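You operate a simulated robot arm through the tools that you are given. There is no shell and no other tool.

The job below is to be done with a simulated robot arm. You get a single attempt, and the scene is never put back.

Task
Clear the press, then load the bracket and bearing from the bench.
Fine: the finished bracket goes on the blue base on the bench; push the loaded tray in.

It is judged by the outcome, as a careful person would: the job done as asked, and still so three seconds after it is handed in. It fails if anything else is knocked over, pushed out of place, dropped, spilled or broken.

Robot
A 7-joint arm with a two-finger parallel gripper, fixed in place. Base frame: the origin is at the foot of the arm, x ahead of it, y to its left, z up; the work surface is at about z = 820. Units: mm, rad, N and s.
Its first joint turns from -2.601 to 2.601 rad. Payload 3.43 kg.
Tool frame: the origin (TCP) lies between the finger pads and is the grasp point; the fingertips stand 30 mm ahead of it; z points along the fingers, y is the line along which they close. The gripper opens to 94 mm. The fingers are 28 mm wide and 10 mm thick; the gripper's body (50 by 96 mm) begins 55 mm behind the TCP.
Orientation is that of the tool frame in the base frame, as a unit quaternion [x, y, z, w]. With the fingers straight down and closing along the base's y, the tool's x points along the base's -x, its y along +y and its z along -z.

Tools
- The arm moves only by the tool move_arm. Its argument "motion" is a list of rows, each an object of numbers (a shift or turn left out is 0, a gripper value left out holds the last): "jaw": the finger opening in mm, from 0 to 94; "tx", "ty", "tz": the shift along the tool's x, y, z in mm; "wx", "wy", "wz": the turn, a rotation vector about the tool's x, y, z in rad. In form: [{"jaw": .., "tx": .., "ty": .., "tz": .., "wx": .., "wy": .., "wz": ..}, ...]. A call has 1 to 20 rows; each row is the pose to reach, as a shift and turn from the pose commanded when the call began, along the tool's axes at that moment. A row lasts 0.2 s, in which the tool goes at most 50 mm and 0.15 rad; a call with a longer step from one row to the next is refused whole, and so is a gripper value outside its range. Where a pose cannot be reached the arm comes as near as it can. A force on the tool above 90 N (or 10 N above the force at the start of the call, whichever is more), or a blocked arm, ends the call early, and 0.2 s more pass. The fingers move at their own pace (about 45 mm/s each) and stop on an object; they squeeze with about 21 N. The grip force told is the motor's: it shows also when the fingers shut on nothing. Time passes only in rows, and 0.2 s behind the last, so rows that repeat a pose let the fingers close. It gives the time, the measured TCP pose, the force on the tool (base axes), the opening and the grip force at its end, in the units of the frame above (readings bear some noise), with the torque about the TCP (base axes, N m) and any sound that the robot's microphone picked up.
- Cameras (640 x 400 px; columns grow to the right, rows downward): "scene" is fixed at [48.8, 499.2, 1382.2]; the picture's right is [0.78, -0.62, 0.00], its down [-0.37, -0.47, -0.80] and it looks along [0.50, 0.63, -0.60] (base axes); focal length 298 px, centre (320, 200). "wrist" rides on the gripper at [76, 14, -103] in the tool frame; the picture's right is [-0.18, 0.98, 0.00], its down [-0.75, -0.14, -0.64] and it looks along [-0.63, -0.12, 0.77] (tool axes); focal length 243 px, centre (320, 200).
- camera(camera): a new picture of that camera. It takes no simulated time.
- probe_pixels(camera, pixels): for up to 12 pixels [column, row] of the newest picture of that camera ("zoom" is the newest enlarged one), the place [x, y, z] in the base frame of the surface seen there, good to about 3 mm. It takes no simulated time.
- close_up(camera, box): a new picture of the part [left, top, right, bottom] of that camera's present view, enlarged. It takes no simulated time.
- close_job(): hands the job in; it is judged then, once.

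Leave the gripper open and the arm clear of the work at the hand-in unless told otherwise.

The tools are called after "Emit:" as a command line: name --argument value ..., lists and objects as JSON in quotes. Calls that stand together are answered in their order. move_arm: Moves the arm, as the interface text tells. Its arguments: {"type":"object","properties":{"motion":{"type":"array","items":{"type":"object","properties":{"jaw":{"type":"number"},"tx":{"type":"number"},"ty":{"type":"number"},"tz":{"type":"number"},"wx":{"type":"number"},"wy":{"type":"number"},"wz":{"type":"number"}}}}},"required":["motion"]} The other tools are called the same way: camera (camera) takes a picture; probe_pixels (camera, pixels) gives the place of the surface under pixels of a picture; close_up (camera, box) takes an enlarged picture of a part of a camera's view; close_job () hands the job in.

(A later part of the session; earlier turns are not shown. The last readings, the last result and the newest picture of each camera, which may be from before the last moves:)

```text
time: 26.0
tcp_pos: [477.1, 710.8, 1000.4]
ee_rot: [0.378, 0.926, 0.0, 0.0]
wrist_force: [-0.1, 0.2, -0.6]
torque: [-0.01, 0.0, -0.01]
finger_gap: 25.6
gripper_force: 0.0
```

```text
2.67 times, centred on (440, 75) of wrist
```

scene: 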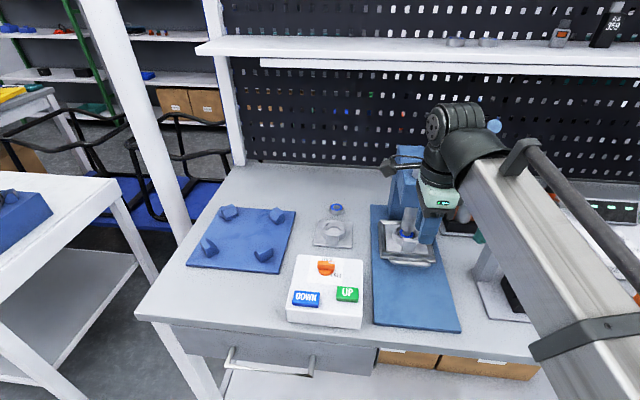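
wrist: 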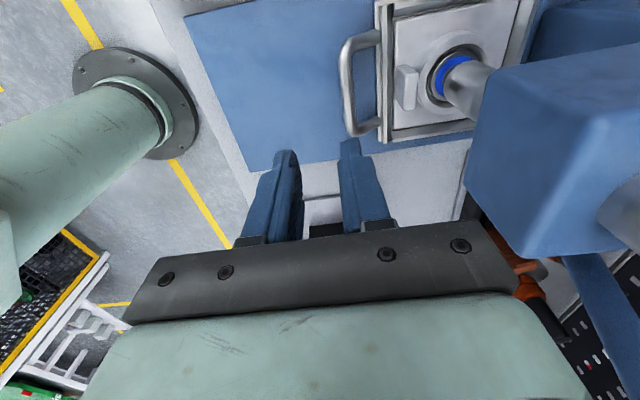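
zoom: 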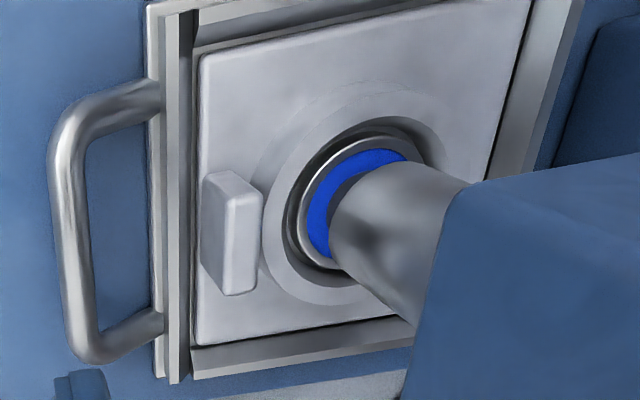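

The plate front is about 120–150 mm ahead of the tray, and the axes are at 45° as assumed. I'll shift over the bar (+23 mm toward the press), tilt the tool top slightly away from the press head, and go down part-way to check.

Emit:
move_arm --motion '[{"jaw": 26, "ty": 8, "wx": -0.07}, {"ty": 16, "wx": -0.15}, {"ty": 20, "tz": 30, "wx": -0.15}, {"ty": 20, "tz": 60, "wx": -0.15}, {"ty": 20, "tz": 80, "wx": -0.15}, {"ty": 21, "tz": 90, "wx": -0.15}]'

Emit:
camera --camera "wrist"

Emit:
camera --camera "scene"

```text
time: 27.4
tcp_pos: [491.3, 725.7, 909.3]
ee_rot: [0.376, 0.923, 0.069, 0.028]
wrist_force: [-0.2, -0.3, 0.5]
torque: [-0.05, 0.04, 0.01]
finger_gap: 26.0
gripper_force: 0.1
```

```text
taken
```

wrist: 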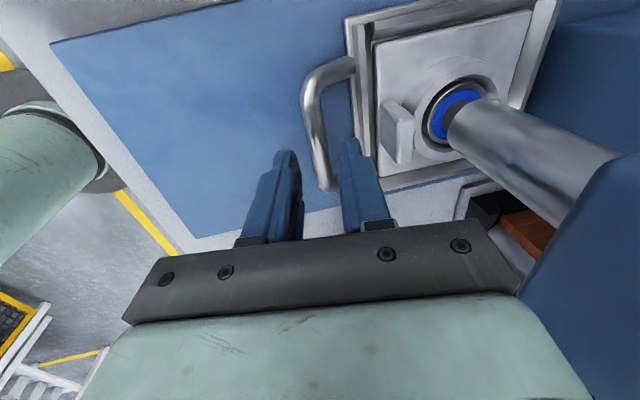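

```text
taken
```

scene: 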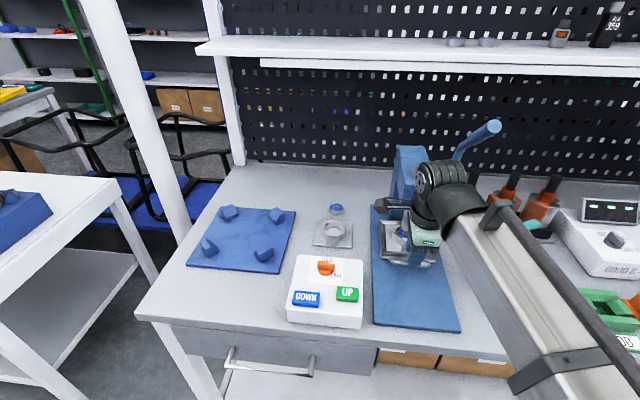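

The bar passes between the two fingers. I'll go down the last 31 mm along the tool axis.

Emit:
move_arm --motion '[{"tz": 10, "ty": -0.3}, {"tz": 20, "ty": -0.7}, {"tz": 27, "ty": -1}, {"tz": 31.5, "ty": -1}, {"tz": 31.5, "ty": -1}]'

Emit:
camera --camera "wrist"

Emit:
camera --camera "scene"

```text
time: 28.6
tcp_pos: [496.5, 729.8, 879.6]
ee_rot: [0.376, 0.923, 0.069, 0.028]
wrist_force: [-0.5, 1.0, -0.1]
torque: [-0.03, 0.02, -0.02]
finger_gap: 26.1
gripper_force: 0.1
```

```text
taken
```

wrist: 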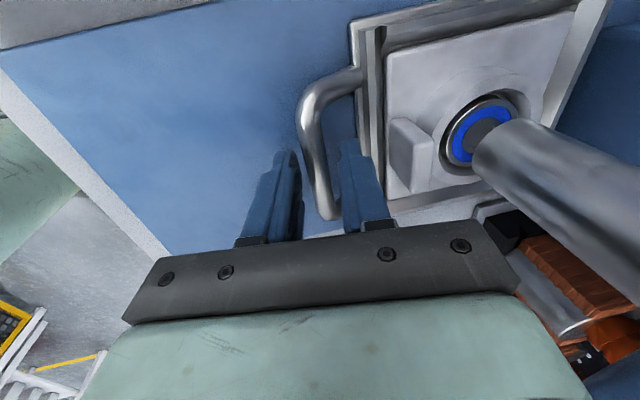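

```text
taken
```

scene: 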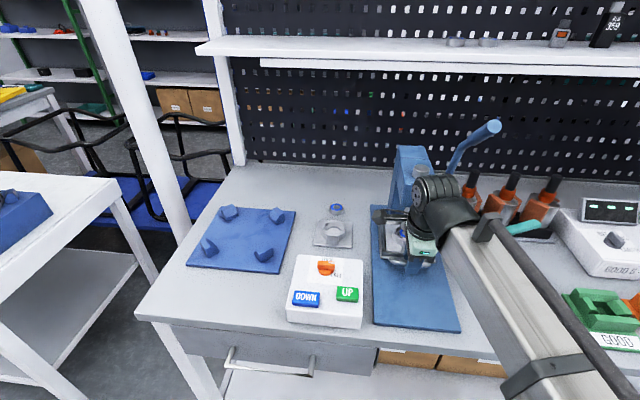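

The bar is between the fingers (about (318,180)). I'll close on it.

Emit:
move_arm --motion '[{"jaw": 0}, {"jaw": 0}, {"jaw": 0}, {"jaw": 0}]'

Emit:
close_up --camera "wrist" --box '[240, 60, 420, 240]'

```text
time: 29.6
tcp_pos: [495.8, 729.3, 878.6]
ee_rot: [0.376, 0.924, 0.069, 0.027]
wrist_force: [-6.0, -6.1, -2.7]
torque: [-0.1, 0.18, 0.25]
finger_gap: 12.8
gripper_force: 45.4
```

```text
2.22 times, centred on (330, 150) of wrist
```

zoom: 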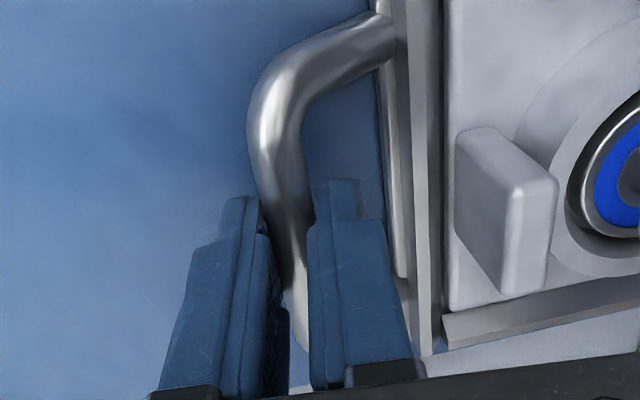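

The handle is gripped (12.8 mm). I'll pull gently straight toward the front, 10 mm first, and read the force.

Emit:
move_arm --motion '[{"ty": -2, "tz": -0.3}, {"ty": -5, "tz": -0.75}, {"ty": -10, "tz": -1.5}]'

Emit:
camera --camera "wrist"

```text
time: 30.4
tcp_pos: [488.2, 723.0, 879.6]
ee_rot: [0.377, 0.923, 0.069, 0.028]
wrist_force: [0.0, 0.0, -13.6]
torque: [0.22, 0.22, 0.3]
finger_gap: 12.5
gripper_force: 45.1
```

```text
taken
```

wrist: 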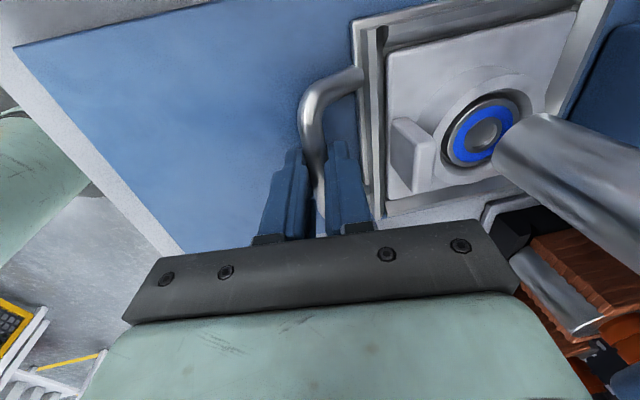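

The tray slides out freely with the bearing clearing the ram. I'll keep pulling toward the front, about 115 mm more, easing the slight upward pull.

Emit:
move_arm --motion '[{"ty": -10, "tz": -0.5}, {"ty": -22, "tz": -2.2}, {"ty": -34, "tz": -4}, {"ty": -46, "tz": -5.8}, {"ty": -58, "tz": -7.6}, {"ty": -70, "tz": -9.4}, {"ty": -82, "tz": -11.2}, {"ty": -94, "tz": -13}]'

Emit:
camera --camera "wrist"

Emit:
camera --camera "scene"

```text
time: 32.2
tcp_pos: [419.5, 655.2, 878.8]
ee_rot: [0.377, 0.923, 0.071, 0.027]
wrist_force: [-6.6, 4.3, 28.3]
torque: [0.51, 0.4, 0.38]
finger_gap: 12.7
gripper_force: 44.4
```

```text
taken
```

wrist: 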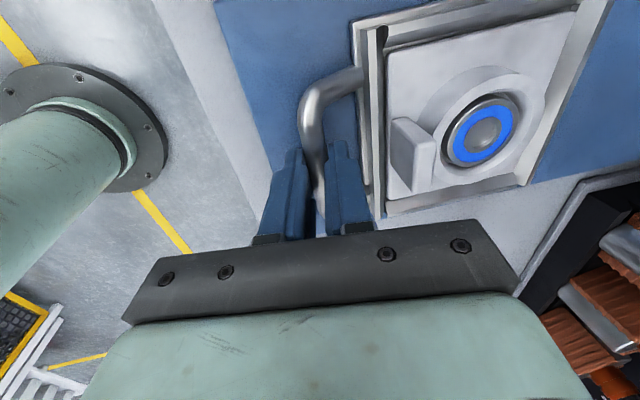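

```text
taken
```

scene: 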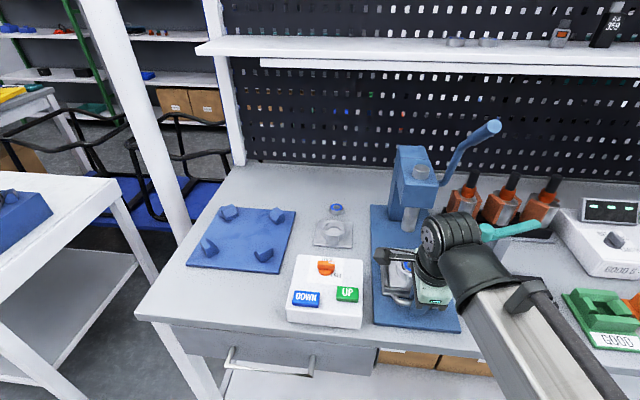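

The tray is out about 106 mm. I'll pull 20 mm further for clearance to the press head, easing the slight downward push, then release.

Emit:
move_arm --motion '[{"ty": 0, "tz": -1.5}, {"ty": -8, "tz": -2.9}, {"ty": -14, "tz": -3.9}, {"ty": -20, "tz": -4.9}]'

Emit:
camera --camera "wrist"

```text
time: 33.2
tcp_pos: [405.4, 640.3, 879.0]
ee_rot: [0.377, 0.923, 0.068, 0.027]
wrist_force: [-11.4, 11.1, -22.4]
torque: [0.61, 0.71, 0.4]
finger_gap: 12.8
gripper_force: 44.8
```

```text
taken
```

wrist: 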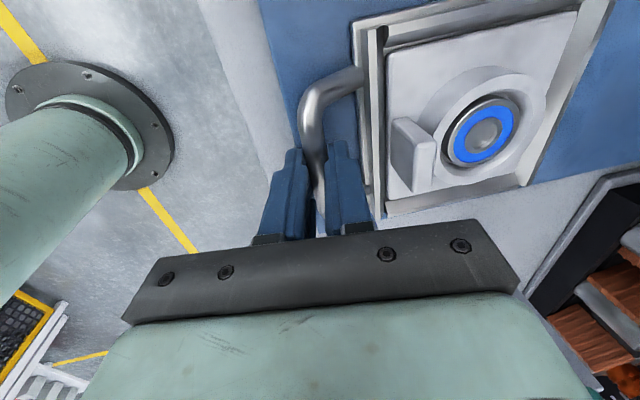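

The tray is out about 126 mm. I'll relax the small forces, open the jaws and rise along the tool axis.

Emit:
move_arm --motion '[{"tx": 1, "tz": 0.8}, {"jaw": 28, "tx": 1, "tz": 0.8}, {"tx": 1, "tz": 0.8}, {"tx": 1, "tz": 0.8}, {"tx": 1, "tz": -20}, {"tx": 1, "tz": -60}, {"tx": 1, "tz": -100}, {"tx": 1, "tz": -140}]'

Emit:
camera --camera "wrist"

Emit:
camera --camera "scene"

```text
time: 35.0
tcp_pos: [390.7, 628.3, 1018.7]
ee_rot: [0.377, 0.923, 0.069, 0.029]
wrist_force: [0.4, -0.7, -0.5]
torque: [0.02, 0.0, 0.0]
finger_gap: 27.8
gripper_force: 0.0
```

```text
taken
```

wrist: 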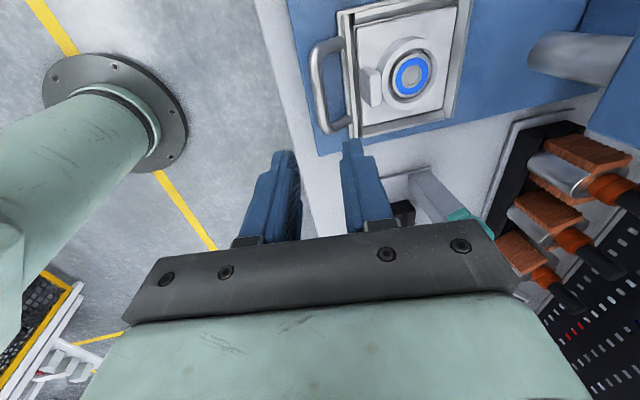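

```text
taken
```

scene: 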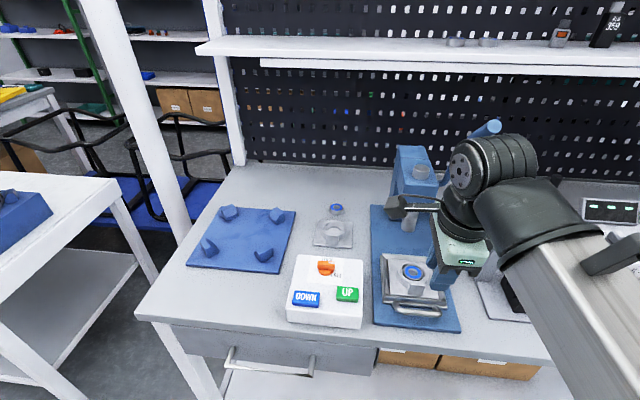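

The tray is out with the finished bracket in it at scene (413,275). I'll zoom on the tray and on the blue base to plan the grips.

Emit:
close_up --camera "scene" --box '[370, 240, 460, 330]'

Emit:
close_up --camera "wrist" --box '[290, 0, 480, 150]'

```text
4.44 times, centred on (415, 285) of scene
```

zoom: 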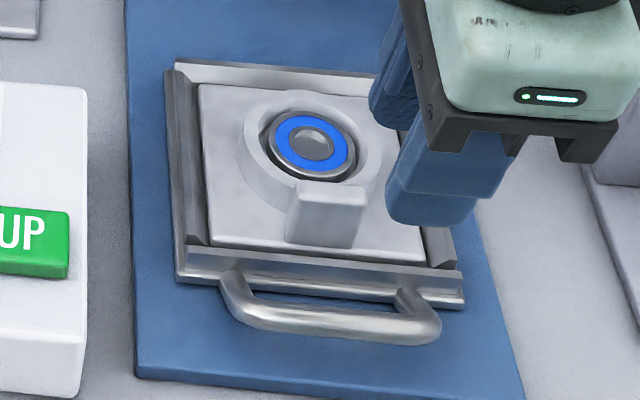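

```text
2.67 times, centred on (385, 75) of wrist
```

zoom: 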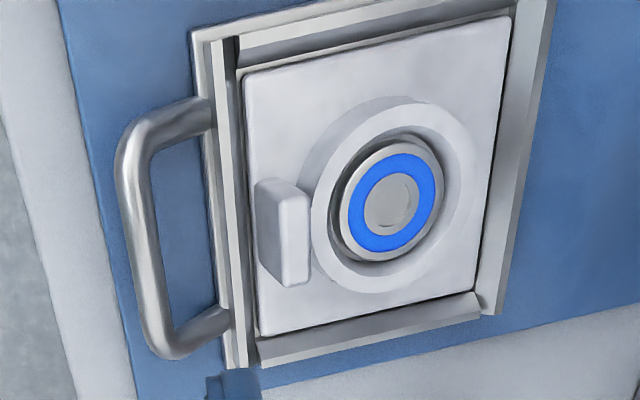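

The bracket sits level in the tray, its bearing in the boss, with the lug toward the handle. Before gripping, I need to know how the arm reaches the far spots (bench bracket, bearing, blue base). I'll first level the tool and move left, away from the press.

Emit:
move_arm --motion '[{"tx": 25, "ty": -3, "tz": 0, "wx": 0.08}, {"tx": 60, "wx": 0.15}, {"tx": 100, "wx": 0.15}, {"tx": 140, "wx": 0.15}, {"tx": 175, "wx": 0.15}]'

Emit:
move_arm --motion '[{"jaw": 72, "tx": 0, "ty": 20, "wz": -0.142}, {"ty": 40, "wz": -0.284}, {"ty": 65, "wz": -0.426}, {"ty": 90, "wz": -0.568}, {"ty": 115, "wz": -0.71}, {"ty": 140, "wz": -0.852}, {"ty": 165, "wz": -0.994}, {"ty": 190, "wz": -1.136}, {"ty": 215, "wz": -1.278}, {"ty": 240, "wz": -1.42}, {"ty": 262, "wz": -1.56}, {"ty": 262, "wz": -1.56}]'

Emit:
camera --camera "wrist"

Emit:
camera --camera "scene"

```text
time: 36.2
tcp_pos: [266.8, 749.8, 1019.9]
ee_rot: [0.378, 0.926, 0.0, 0.0]
wrist_force: [-0.6, -0.3, 0.5]
torque: [0.03, -0.03, -0.01]
finger_gap: 27.9
gripper_force: 0.1
```

```text
time: 38.8
tcp_pos: [448.8, 935.8, 1016.0]
ee_rot: [-0.383, 0.924, -0.001, 0.0]
wrist_force: [0.3, 1.0, 0.4]
torque: [0.01, 0.0, -0.01]
finger_gap: 72.2
gripper_force: 0.1
```

```text
taken
```

wrist: 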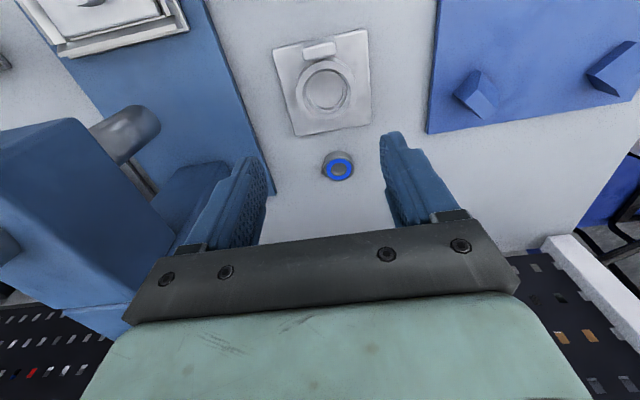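

```text
taken
```

scene: 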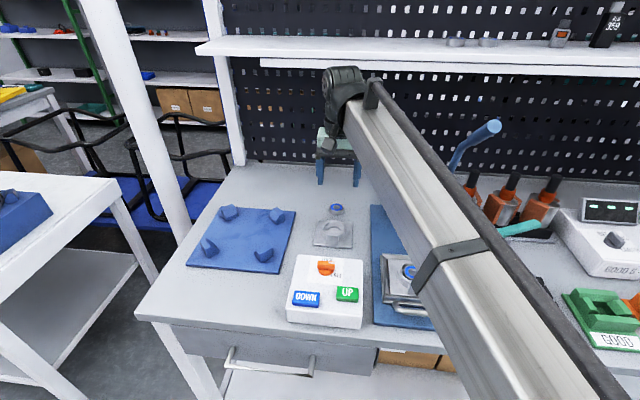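

It reached (449, 936, 1016) pointing straight down, right above the bench bracket. I'll test how low it can go here (to z = 900, staying clear of the bracket) to learn the reach.

Emit:
move_arm --motion '[{"tz": 40}, {"tz": 80}, {"tz": 110}, {"tz": 114}, {"tz": 114}]'

Emit:
camera --camera "wrist"

```text
time: 40.0
tcp_pos: [450.6, 936.0, 903.9]
ee_rot: [-0.383, 0.924, 0.0, 0.0]
wrist_force: [-0.3, -0.3, 0.3]
torque: [0.0, 0.03, 0.0]
finger_gap: 71.9
gripper_force: 0.0
```

```text
taken
```

wrist: 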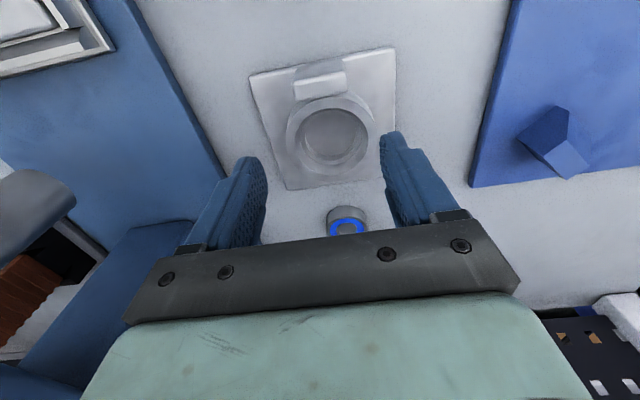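

It reaches here straight down without trouble. I'll use this close view to measure the bracket, its boss and lug.

Emit:
close_up --camera "wrist" --box '[240, 40, 410, 200]'

```text
2.50 times, centred on (325, 120) of wrist
```

zoom: 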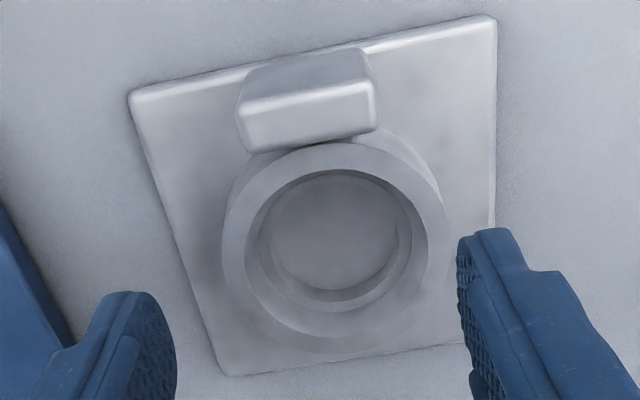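

Emit:
probe_pixels --camera "zoom" --pixels '[[232, 245], [436, 225], [340, 328], [335, 155], [255, 240], [415, 235], [335, 230], [265, 265], [240, 120], [375, 95], [248, 105], [310, 60]]'

Emit:
probe_pixels --camera "zoom" --pixels '[[135, 98], [490, 22], [490, 225], [230, 370], [180, 170], [200, 300], [460, 150], [340, 350], [335, 300], [300, 140], [345, 290], [325, 178]]'

```text
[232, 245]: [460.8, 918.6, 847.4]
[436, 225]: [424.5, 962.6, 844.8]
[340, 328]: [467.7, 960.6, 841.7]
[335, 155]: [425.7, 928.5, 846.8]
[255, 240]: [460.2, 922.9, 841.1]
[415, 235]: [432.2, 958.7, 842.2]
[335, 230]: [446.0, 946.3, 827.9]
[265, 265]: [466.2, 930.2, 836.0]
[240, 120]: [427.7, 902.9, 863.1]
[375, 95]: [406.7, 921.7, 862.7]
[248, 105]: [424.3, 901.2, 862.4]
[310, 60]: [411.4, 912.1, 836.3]
```

```text
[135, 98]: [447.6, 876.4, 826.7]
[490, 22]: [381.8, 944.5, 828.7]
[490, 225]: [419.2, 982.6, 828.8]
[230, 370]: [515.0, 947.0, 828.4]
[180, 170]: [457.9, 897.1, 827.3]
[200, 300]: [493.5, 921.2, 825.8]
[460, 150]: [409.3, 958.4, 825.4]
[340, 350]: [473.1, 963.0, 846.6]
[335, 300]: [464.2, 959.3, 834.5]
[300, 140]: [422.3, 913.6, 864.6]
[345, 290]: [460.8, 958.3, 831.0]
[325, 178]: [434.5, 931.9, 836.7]
```

The boss is about 57 mm across, its centre near (447, 945), with a stepped bore about 45 mm at the mouth. Now I'll rise and go over the blue base, to look at its corner blocks and test the reach there.

Emit:
move_arm --motion '[{"tz": -40}, {"tz": -80}, {"tz": -100, "ty": 35, "tx": 5}, {"tz": -100, "ty": 75, "tx": 10}, {"tz": -100, "ty": 115, "tx": 16}, {"tz": -100, "ty": 155, "tx": 22}, {"tz": -100, "ty": 200, "tx": 28}, {"tz": -100, "ty": 244, "tx": 32}, {"tz": -100, "ty": 244, "tx": 32}]'

Emit:
camera --camera "wrist"

Emit:
camera --camera "scene"

```text
time: 42.0
tcp_pos: [253.8, 1086.9, 1003.1]
ee_rot: [-0.383, 0.924, 0.0, 0.0]
wrist_force: [1.0, -0.3, -0.3]
torque: [0.01, -0.01, 0.0]
finger_gap: 71.9
gripper_force: 0.1
```

```text
taken
```

wrist: 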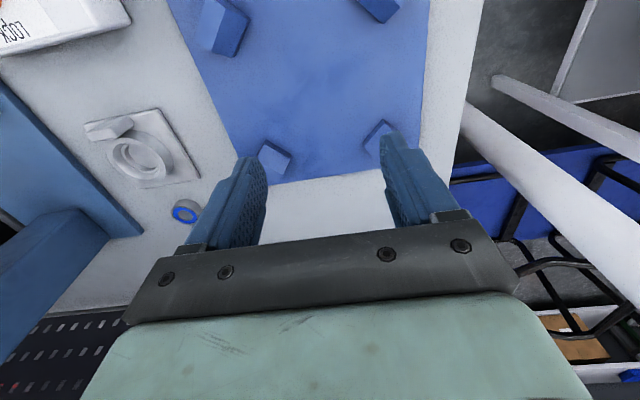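

```text
taken
```

scene: 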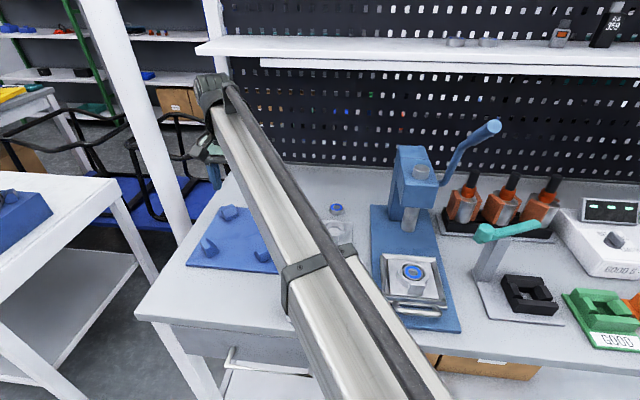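

It reaches here as well. I'll zoom on the blue base's corner blocks and probe them.

Emit:
close_up --camera "wrist" --box '[180, 0, 450, 190]'

Emit:
close_up --camera "scene" --box '[180, 195, 305, 280]'

```text
2.11 times, centred on (315, 95) of wrist
```

zoom: 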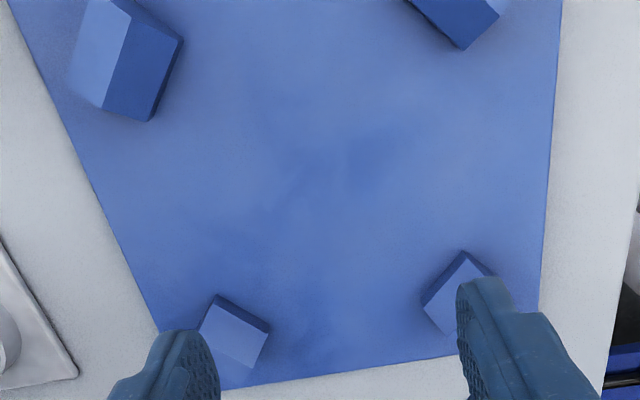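

```text
4.71 times, centred on (242, 238) of scene
```

zoom: 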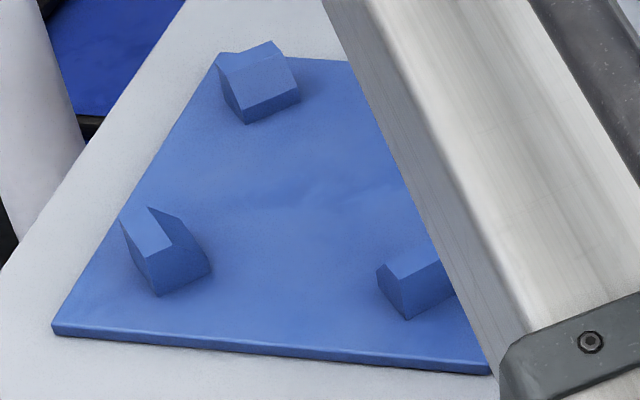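

The blocks are only partly visible from here. I'll move back toward the front so the wrist camera sees the whole blue base in the middle of its view.

Emit:
move_arm --motion '[{"tz": -20, "tx": 30}, {"tz": -40, "tx": 65}, {"tz": -60, "tx": 100}, {"tz": -80, "tx": 140}, {"tz": -80, "tx": 175}, {"tz": -80, "tx": 175}]'

Emit:
camera --camera "wrist"

```text
time: 43.4
tcp_pos: [132.2, 960.8, 1082.8]
ee_rot: [-0.383, 0.924, 0.0, 0.0]
wrist_force: [0.6, 0.0, 0.0]
torque: [0.0, -0.02, 0.02]
finger_gap: 72.2
gripper_force: 0.0
```

```text
taken
```

wrist: 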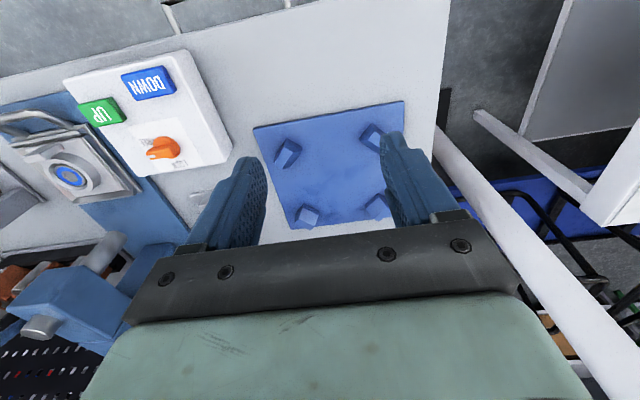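

Emit:
close_up --camera "wrist" --box '[240, 90, 420, 240]'

Emit:
close_up --camera "scene" --box '[180, 190, 310, 280]'

```text
2.67 times, centred on (330, 165) of wrist
```

zoom: 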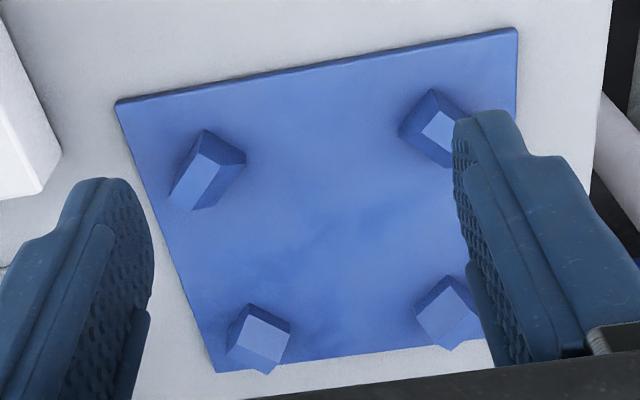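

```text
4.44 times, centred on (245, 235) of scene
```

zoom: 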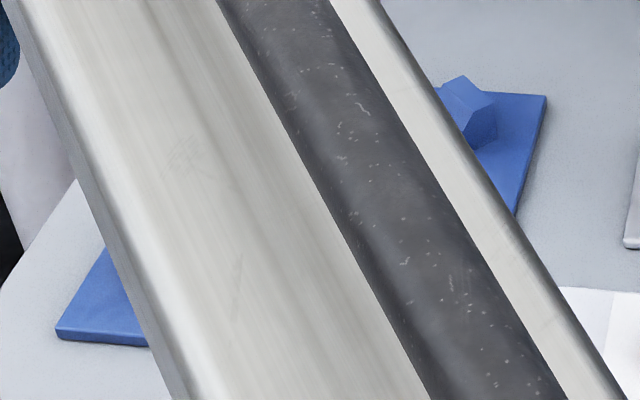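

I'll enlarge individual corner blocks to see their shape.

Emit:
close_up --camera "wrist" --box '[262, 130, 318, 180]'

Emit:
probe_pixels --camera "zoom" --pixels '[[320, 200], [200, 200], [400, 150], [300, 100], [260, 250], [350, 260], [400, 250], [450, 180], [250, 150], [300, 300]]'

```text
8.00 times, centred on (290, 155) of wrist
```

zoom: 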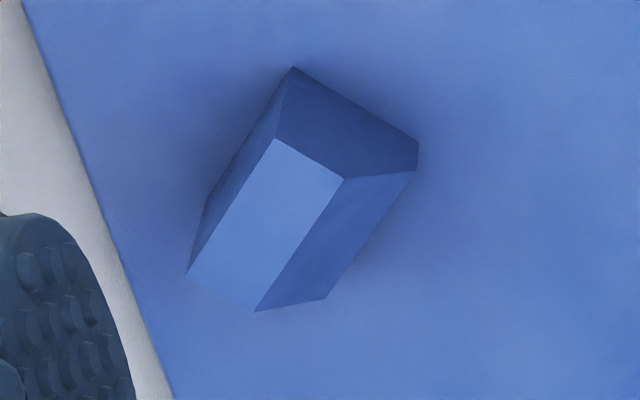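

```text
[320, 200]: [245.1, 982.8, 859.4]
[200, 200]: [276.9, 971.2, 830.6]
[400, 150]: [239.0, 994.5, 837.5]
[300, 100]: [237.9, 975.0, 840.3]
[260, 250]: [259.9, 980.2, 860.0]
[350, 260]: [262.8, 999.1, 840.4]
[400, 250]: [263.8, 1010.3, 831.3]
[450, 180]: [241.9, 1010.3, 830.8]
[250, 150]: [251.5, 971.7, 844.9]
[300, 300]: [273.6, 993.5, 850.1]
```

The blocks have sloped inner faces — a self-centring nest for the bracket's corners. I'll probe the other blocks for the nest's exact centre.

Emit:
close_up --camera "wrist" --box '[280, 190, 336, 240]'

Emit:
probe_pixels --camera "zoom" --pixels '[[320, 200], [260, 200], [400, 150], [300, 120], [340, 120], [250, 150], [400, 200], [360, 160], [300, 160], [320, 80], [240, 260], [380, 120]]'

Emit:
close_up --camera "wrist" --box '[350, 180, 406, 230]'

Emit:
probe_pixels --camera "zoom" --pixels '[[320, 200], [260, 200], [400, 150], [300, 120], [340, 120], [250, 150], [400, 200], [360, 160], [300, 160], [320, 80], [240, 260], [200, 200]]'

Emit:
close_up --camera "wrist" --box '[340, 115, 396, 165]'

Emit:
probe_pixels --camera "zoom" --pixels '[[320, 200], [260, 200], [400, 150], [300, 120], [340, 120], [250, 150], [400, 200], [360, 160], [300, 160], [320, 80], [240, 260], [200, 200]]'

```text
8.00 times, centred on (308, 215) of wrist
```

zoom: 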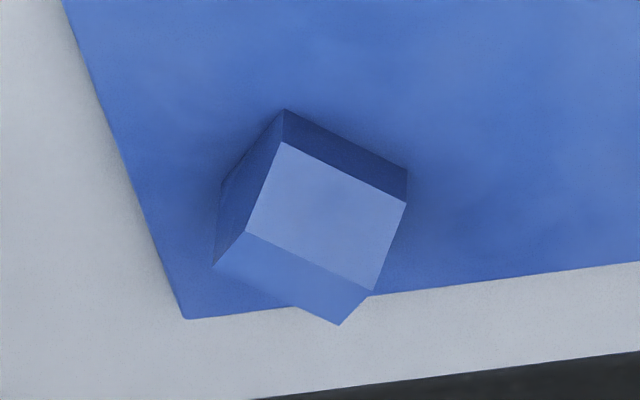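

```text
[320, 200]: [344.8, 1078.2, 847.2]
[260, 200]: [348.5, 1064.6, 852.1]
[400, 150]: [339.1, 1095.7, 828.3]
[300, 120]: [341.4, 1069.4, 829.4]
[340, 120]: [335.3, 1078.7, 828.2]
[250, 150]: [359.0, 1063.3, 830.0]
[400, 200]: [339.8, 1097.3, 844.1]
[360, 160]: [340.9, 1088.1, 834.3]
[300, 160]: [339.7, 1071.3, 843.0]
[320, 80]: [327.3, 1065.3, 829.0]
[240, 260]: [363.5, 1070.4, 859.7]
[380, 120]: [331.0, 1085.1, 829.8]
```

```text
8.00 times, centred on (378, 205) of wrist
```

zoom: 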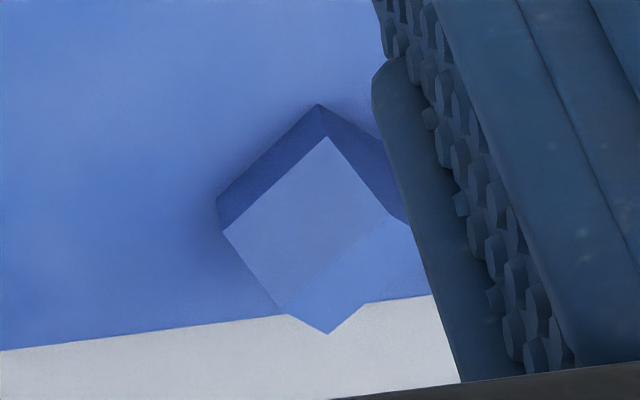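

```text
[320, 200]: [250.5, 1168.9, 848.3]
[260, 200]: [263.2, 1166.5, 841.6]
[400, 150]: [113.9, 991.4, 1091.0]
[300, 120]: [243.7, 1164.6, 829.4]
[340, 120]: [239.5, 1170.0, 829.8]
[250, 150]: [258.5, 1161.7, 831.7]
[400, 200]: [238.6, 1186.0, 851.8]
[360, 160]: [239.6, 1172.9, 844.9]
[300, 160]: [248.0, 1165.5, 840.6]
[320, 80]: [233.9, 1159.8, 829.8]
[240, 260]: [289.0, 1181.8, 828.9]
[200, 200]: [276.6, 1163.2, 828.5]
```

```text
8.00 times, centred on (368, 140) of wrist
```

zoom: 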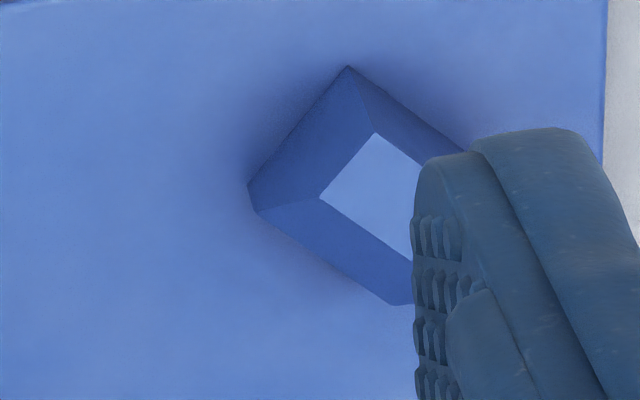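

```text
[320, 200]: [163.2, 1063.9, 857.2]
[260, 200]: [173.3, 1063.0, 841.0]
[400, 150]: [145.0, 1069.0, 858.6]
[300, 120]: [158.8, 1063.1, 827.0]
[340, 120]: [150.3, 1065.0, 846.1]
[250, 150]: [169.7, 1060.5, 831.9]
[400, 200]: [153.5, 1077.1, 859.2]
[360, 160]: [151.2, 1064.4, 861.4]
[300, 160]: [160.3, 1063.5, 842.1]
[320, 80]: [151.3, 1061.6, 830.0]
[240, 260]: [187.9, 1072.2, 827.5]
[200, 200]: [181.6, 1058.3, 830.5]
```

The nest is centred near (257, 1083), with inner faces about ±82 mm along the diagonals — so the bracket (corners at ±67 mm) fits in the middle, aligned with the bench. I'll test that the empty gripper can get low there (tips about 25 mm above the base).

Emit:
move_arm --motion '[{"tx": -35, "tz": 20}, {"tx": -75, "tz": 40}, {"tx": -115, "tz": 60}, {"tx": -150, "ty": -2, "tz": 80}, {"tx": -175, "ty": -2, "tz": 110}, {"tx": -175, "ty": -2, "tz": 150}, {"tx": -175, "ty": -2, "tz": 185}, {"tx": -175, "ty": -2, "tz": 205}, {"tx": -175, "ty": -2, "tz": 205}]'

Emit:
camera --camera "wrist"

```text
time: 45.4
tcp_pos: [256.2, 1085.3, 881.8]
ee_rot: [-0.382, 0.924, 0.001, 0.0]
wrist_force: [-0.6, 0.8, 0.6]
torque: [0.04, -0.01, -0.01]
finger_gap: 71.9
gripper_force: 0.1
```

```text
taken
```

wrist: 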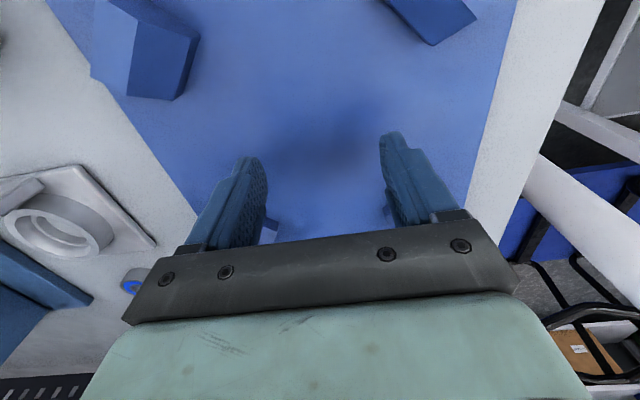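

Straight-down reach at the blue base is fine. Now I'll go back and over the finished bracket in the tray (near (473, 706)).

Emit:
move_arm --motion '[{"tz": -40}, {"tz": -80}, {"tz": -115, "tx": 15, "ty": -15}, {"tz": -125, "tx": 35, "ty": -55}, {"tz": -125, "tx": 55, "ty": -95}, {"tz": -125, "tx": 75, "ty": -135}, {"tz": -125, "tx": 95, "ty": -175}, {"tz": -125, "tx": 114, "ty": -215}, {"tz": -125, "tx": 114, "ty": -260}, {"tz": -125, "tx": 114, "ty": -305}, {"tz": -125, "tx": 114, "ty": -350}, {"tz": -125, "tx": 114, "ty": -390}, {"tz": -125, "tx": 114, "ty": -418}, {"tz": -110, "tx": 114, "ty": -418}, {"tz": -110, "tx": 114, "ty": -418}]'

Emit:
camera --camera "wrist"

Emit:
camera --camera "scene"

```text
time: 48.6
tcp_pos: [470.6, 708.2, 989.2]
ee_rot: [-0.383, 0.924, 0.0, 0.0]
wrist_force: [0.2, -0.5, -0.9]
torque: [-0.02, 0.04, 0.0]
finger_gap: 72.0
gripper_force: 0.1
```

```text
taken
```

wrist: 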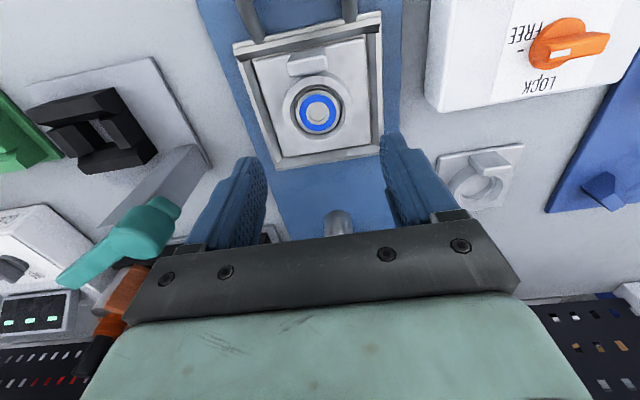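

```text
taken
```

scene: 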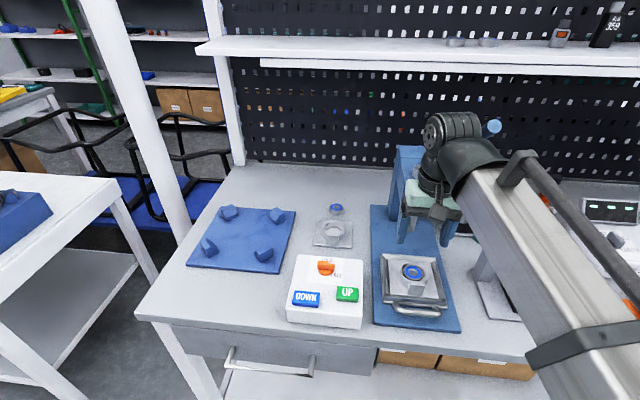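

I'm nearly over the boss (bearing at (319,113), my vertical falls at about (320,107)). I'll zoom and probe the boss for the exact centre.

Emit:
close_up --camera "wrist" --box '[230, 30, 400, 180]'

```text
2.67 times, centred on (315, 105) of wrist
```

zoom: 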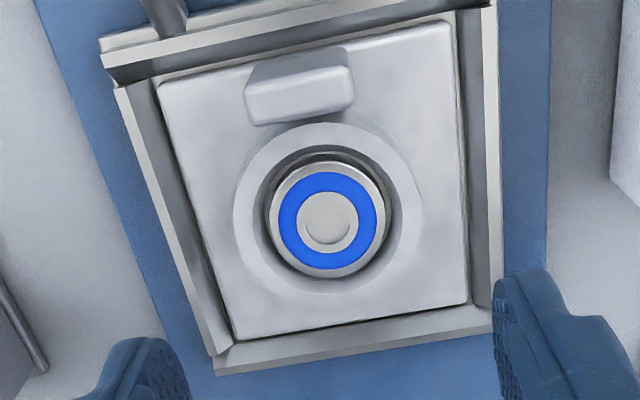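

Emit:
probe_pixels --camera "zoom" --pixels '[[236, 215], [418, 215], [327, 128], [328, 300], [255, 215], [405, 215], [282, 220], [382, 218], [327, 167], [328, 272], [165, 85], [450, 30]]'

Emit:
probe_pixels --camera "zoom" --pixels '[[465, 295], [235, 335], [245, 95], [352, 85], [300, 70], [130, 100], [488, 20], [490, 320], [215, 365], [475, 180], [165, 210], [340, 345]]'

```text
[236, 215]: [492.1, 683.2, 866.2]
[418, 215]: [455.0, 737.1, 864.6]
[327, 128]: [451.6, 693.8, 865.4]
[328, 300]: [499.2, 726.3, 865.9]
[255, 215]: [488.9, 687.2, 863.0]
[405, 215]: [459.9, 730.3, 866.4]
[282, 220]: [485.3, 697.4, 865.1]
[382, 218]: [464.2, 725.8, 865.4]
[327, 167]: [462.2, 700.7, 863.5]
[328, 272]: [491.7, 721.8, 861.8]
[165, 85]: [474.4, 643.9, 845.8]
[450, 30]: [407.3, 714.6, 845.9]
```

```text
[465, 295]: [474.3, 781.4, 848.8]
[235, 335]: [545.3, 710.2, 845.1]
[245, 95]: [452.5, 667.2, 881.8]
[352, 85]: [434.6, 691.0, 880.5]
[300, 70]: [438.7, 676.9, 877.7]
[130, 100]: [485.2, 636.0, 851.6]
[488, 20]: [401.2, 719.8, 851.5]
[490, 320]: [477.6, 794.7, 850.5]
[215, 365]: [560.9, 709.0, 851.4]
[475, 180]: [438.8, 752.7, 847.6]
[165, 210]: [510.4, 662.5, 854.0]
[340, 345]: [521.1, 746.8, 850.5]
```

The boss centre is at about (475, 710), top at z = 866, with the bracket's plate at z ≈ 848. I'll shift 5 mm and go down so the tips stop about 3 mm above the plate.

Emit:
move_arm --motion '[{"jaw": 72, "tx": -4.8, "ty": -1.8, "tz": 20}, {"tx": -4.8, "ty": -1.8, "tz": 55}, {"tx": -4.8, "ty": -1.8, "tz": 85}, {"tx": -4.8, "ty": -1.8, "tz": 100}, {"tx": -4.8, "ty": -1.8, "tz": 107}, {"tx": -4.8, "ty": -1.8, "tz": 107}]'

Emit:
camera --camera "wrist"

Emit:
camera --camera "scene"

```text
time: 50.0
tcp_pos: [475.7, 708.9, 880.6]
ee_rot: [-0.383, 0.924, 0.0, 0.0]
wrist_force: [0.1, -0.6, -0.2]
torque: [0.01, -0.04, -0.02]
finger_gap: 72.0
gripper_force: 0.0
```

```text
taken
```

wrist: 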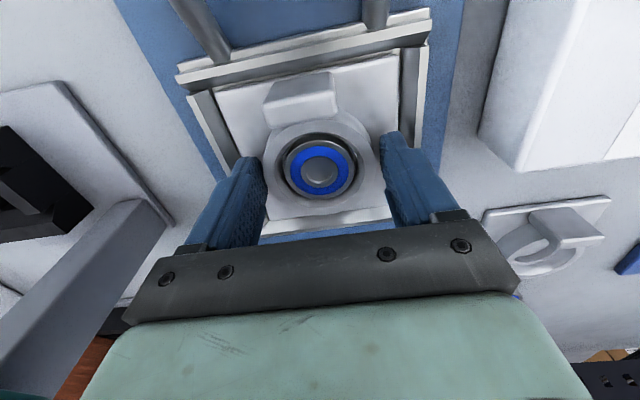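

```text
taken
```

scene: 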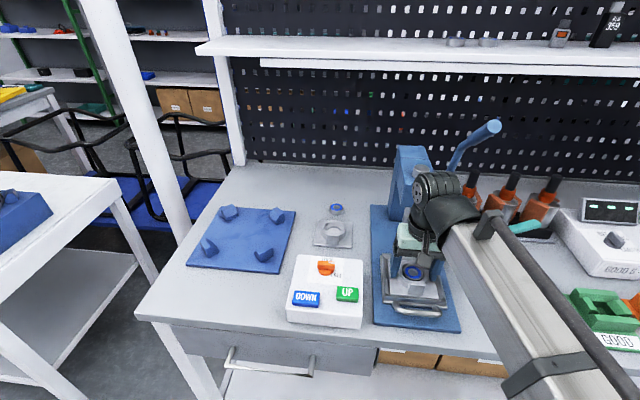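

The bearing centre sits at (320,170), as predicted for a centred grip. I'll close on the boss.

Emit:
move_arm --motion '[{"jaw": 0}, {"jaw": 0}, {"jaw": 0}, {"jaw": 0}]'

Emit:
camera --camera "wrist"

```text
time: 51.0
tcp_pos: [475.8, 709.2, 882.3]
ee_rot: [-0.383, 0.924, 0.0, 0.0]
wrist_force: [1.0, -1.1, 0.1]
torque: [0.04, -0.15, -0.01]
finger_gap: 62.3
gripper_force: 21.0
```

```text
taken
```

wrist: 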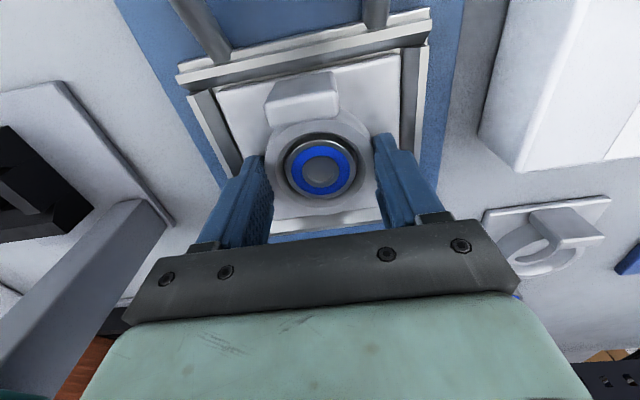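

Gripped at 62 mm. I'll lift slowly a few millimetres and check the weight and that only the bracket comes up.

Emit:
move_arm --motion '[{"tz": -3}, {"tz": -7}, {"tz": -12}, {"tz": -18}, {"tz": -18}]'

Emit:
camera --camera "wrist"

Emit:
close_up --camera "scene" --box '[370, 240, 460, 330]'

```text
time: 52.2
tcp_pos: [475.5, 710.2, 899.6]
ee_rot: [-0.383, 0.924, 0.0, -0.001]
wrist_force: [0.1, -0.3, -0.4]
torque: [0.02, -0.01, 0.01]
finger_gap: 0.4
gripper_force: 20.8
```

```text
taken
```

wrist: 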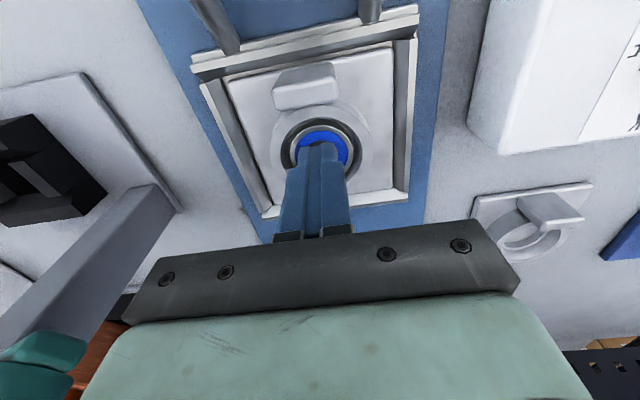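

```text
4.44 times, centred on (415, 285) of scene
```

zoom: 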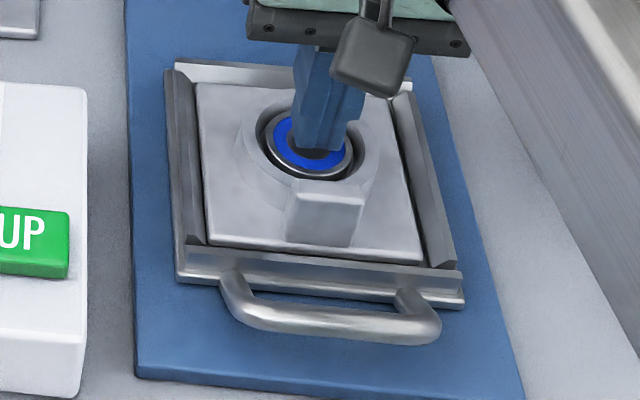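

The fingers slipped off upward and shut on nothing (gap 0.4) — the boss must be tapered or too slick to hold; the bracket has not moved. I'll rise and take a closer look at boss and lug shapes.

Emit:
move_arm --motion '[{"tz": -30}, {"tz": -60, "jaw": 45}, {"tz": -90, "tx": 20}, {"tz": -90, "tx": 45}]'

Emit:
close_up --camera "scene" --box '[385, 250, 445, 310]'

Emit:
close_up --camera "scene" --box '[305, 195, 365, 255]'

Emit:
close_up --camera "wrist" --box '[230, 30, 410, 230]'

```text
time: 53.2
tcp_pos: [443.1, 678.8, 990.4]
ee_rot: [-0.382, 0.924, 0.0, 0.001]
wrist_force: [-0.1, 0.4, 1.0]
torque: [0.01, -0.01, -0.02]
finger_gap: 44.9
gripper_force: 0.0
```

```text
6.67 times, centred on (415, 280) of scene
```

zoom: 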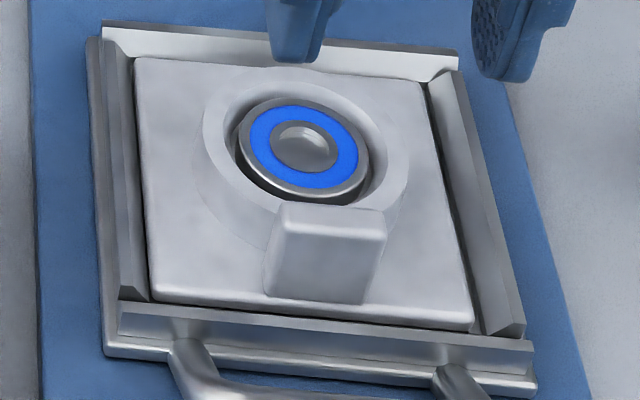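

```text
6.67 times, centred on (335, 225) of scene
```

zoom: 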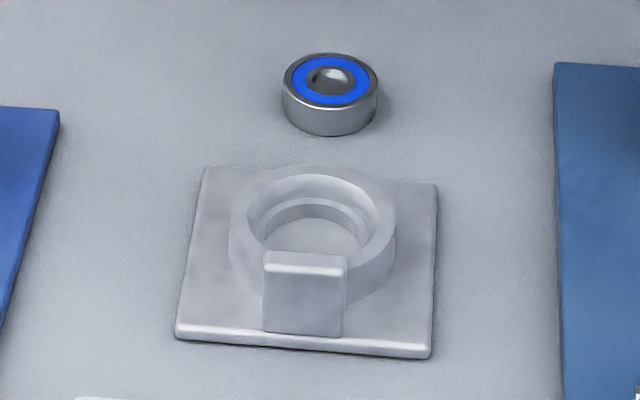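

```text
2.00 times, centred on (320, 130) of wrist
```

zoom: 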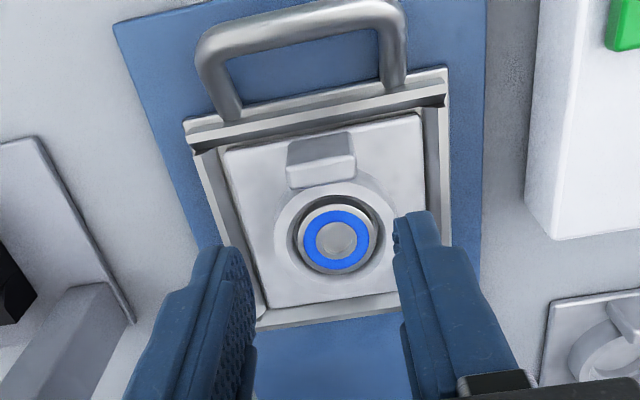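

The lug is a straight block about 29 mm wide standing above the boss, so I'll grip that instead. I'm already nearly over it (lug top at (320,116)). I'll go down so the fingers straddle it, tips at about z = 856.

Emit:
move_arm --motion '[{"jaw": 45, "tz": 30}, {"tz": 60}, {"tz": 85}, {"tz": 98}, {"tz": 104}, {"tz": 104}]'

Emit:
camera --camera "wrist"

Emit:
camera --camera "scene"

```text
time: 54.6
tcp_pos: [443.5, 677.6, 885.8]
ee_rot: [-0.384, 0.923, 0.0, 0.0]
wrist_force: [-0.5, 0.5, 0.6]
torque: [0.0, 0.01, 0.02]
finger_gap: 44.9
gripper_force: 0.0
```

```text
taken
```

wrist: 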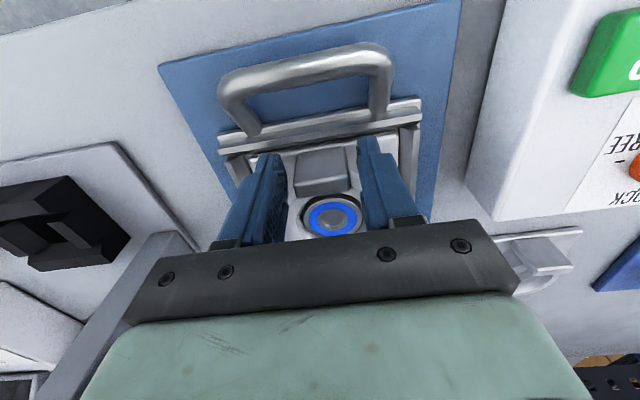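

```text
taken
```

scene: 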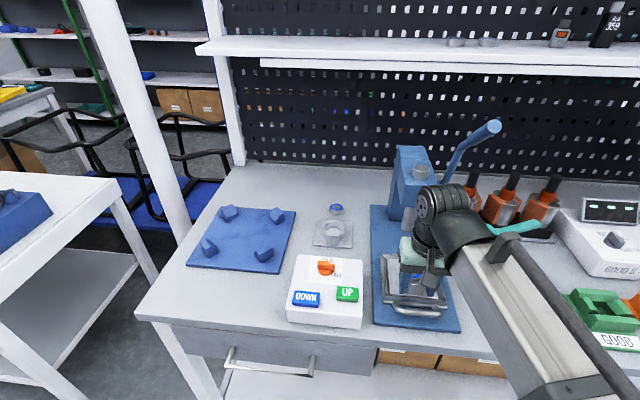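

The lug is between the fingers. I'll close and look at the gap and grip force.

Emit:
move_arm --motion '[{"jaw": 0}, {"jaw": 0}, {"jaw": 0}, {"jaw": 0}, {"jaw": 0}]'

Emit:
close_up --camera "wrist" --box '[210, 110, 440, 260]'

```text
time: 55.8
tcp_pos: [443.9, 678.6, 886.5]
ee_rot: [-0.382, 0.924, 0.0, 0.001]
wrist_force: [-0.8, 1.1, -0.2]
torque: [0.16, -0.01, 0.14]
finger_gap: 31.8
gripper_force: 21.2
```

```text
2.67 times, centred on (325, 185) of wrist
```

zoom: 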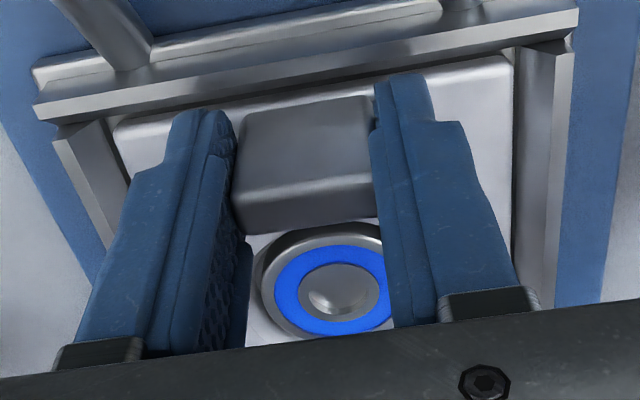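

Gap 31.8 mm with force 21: both pads seem to touch the lug. I'll lift just a few millimetres slowly and check gap and weight.

Emit:
move_arm --motion '[{"tz": -1}, {"tz": -2}, {"tz": -3}, {"tz": -4}, {"tz": -5}, {"tz": -5}]'

Emit:
close_up --camera "wrist" --box '[210, 110, 440, 260]'

Emit:
close_up --camera "scene" --box '[370, 240, 460, 330]'

```text
time: 57.2
tcp_pos: [443.7, 677.9, 891.2]
ee_rot: [-0.383, 0.924, 0.0, 0.0]
wrist_force: [-0.3, -0.5, -4.6]
torque: [-0.11, 0.16, 0.01]
finger_gap: 32.2
gripper_force: 20.8
```

```text
2.67 times, centred on (325, 185) of wrist
```

zoom: 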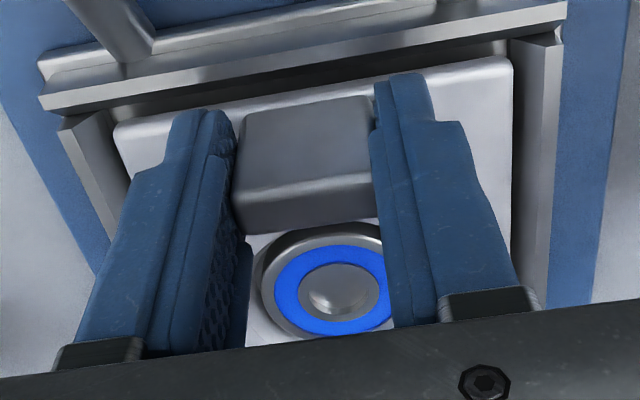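

```text
4.44 times, centred on (415, 285) of scene
```

zoom: 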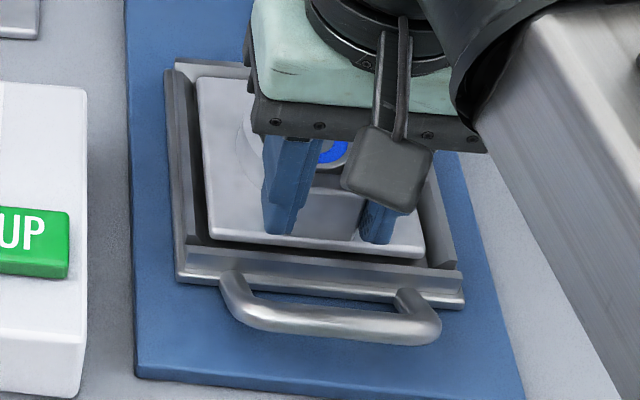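

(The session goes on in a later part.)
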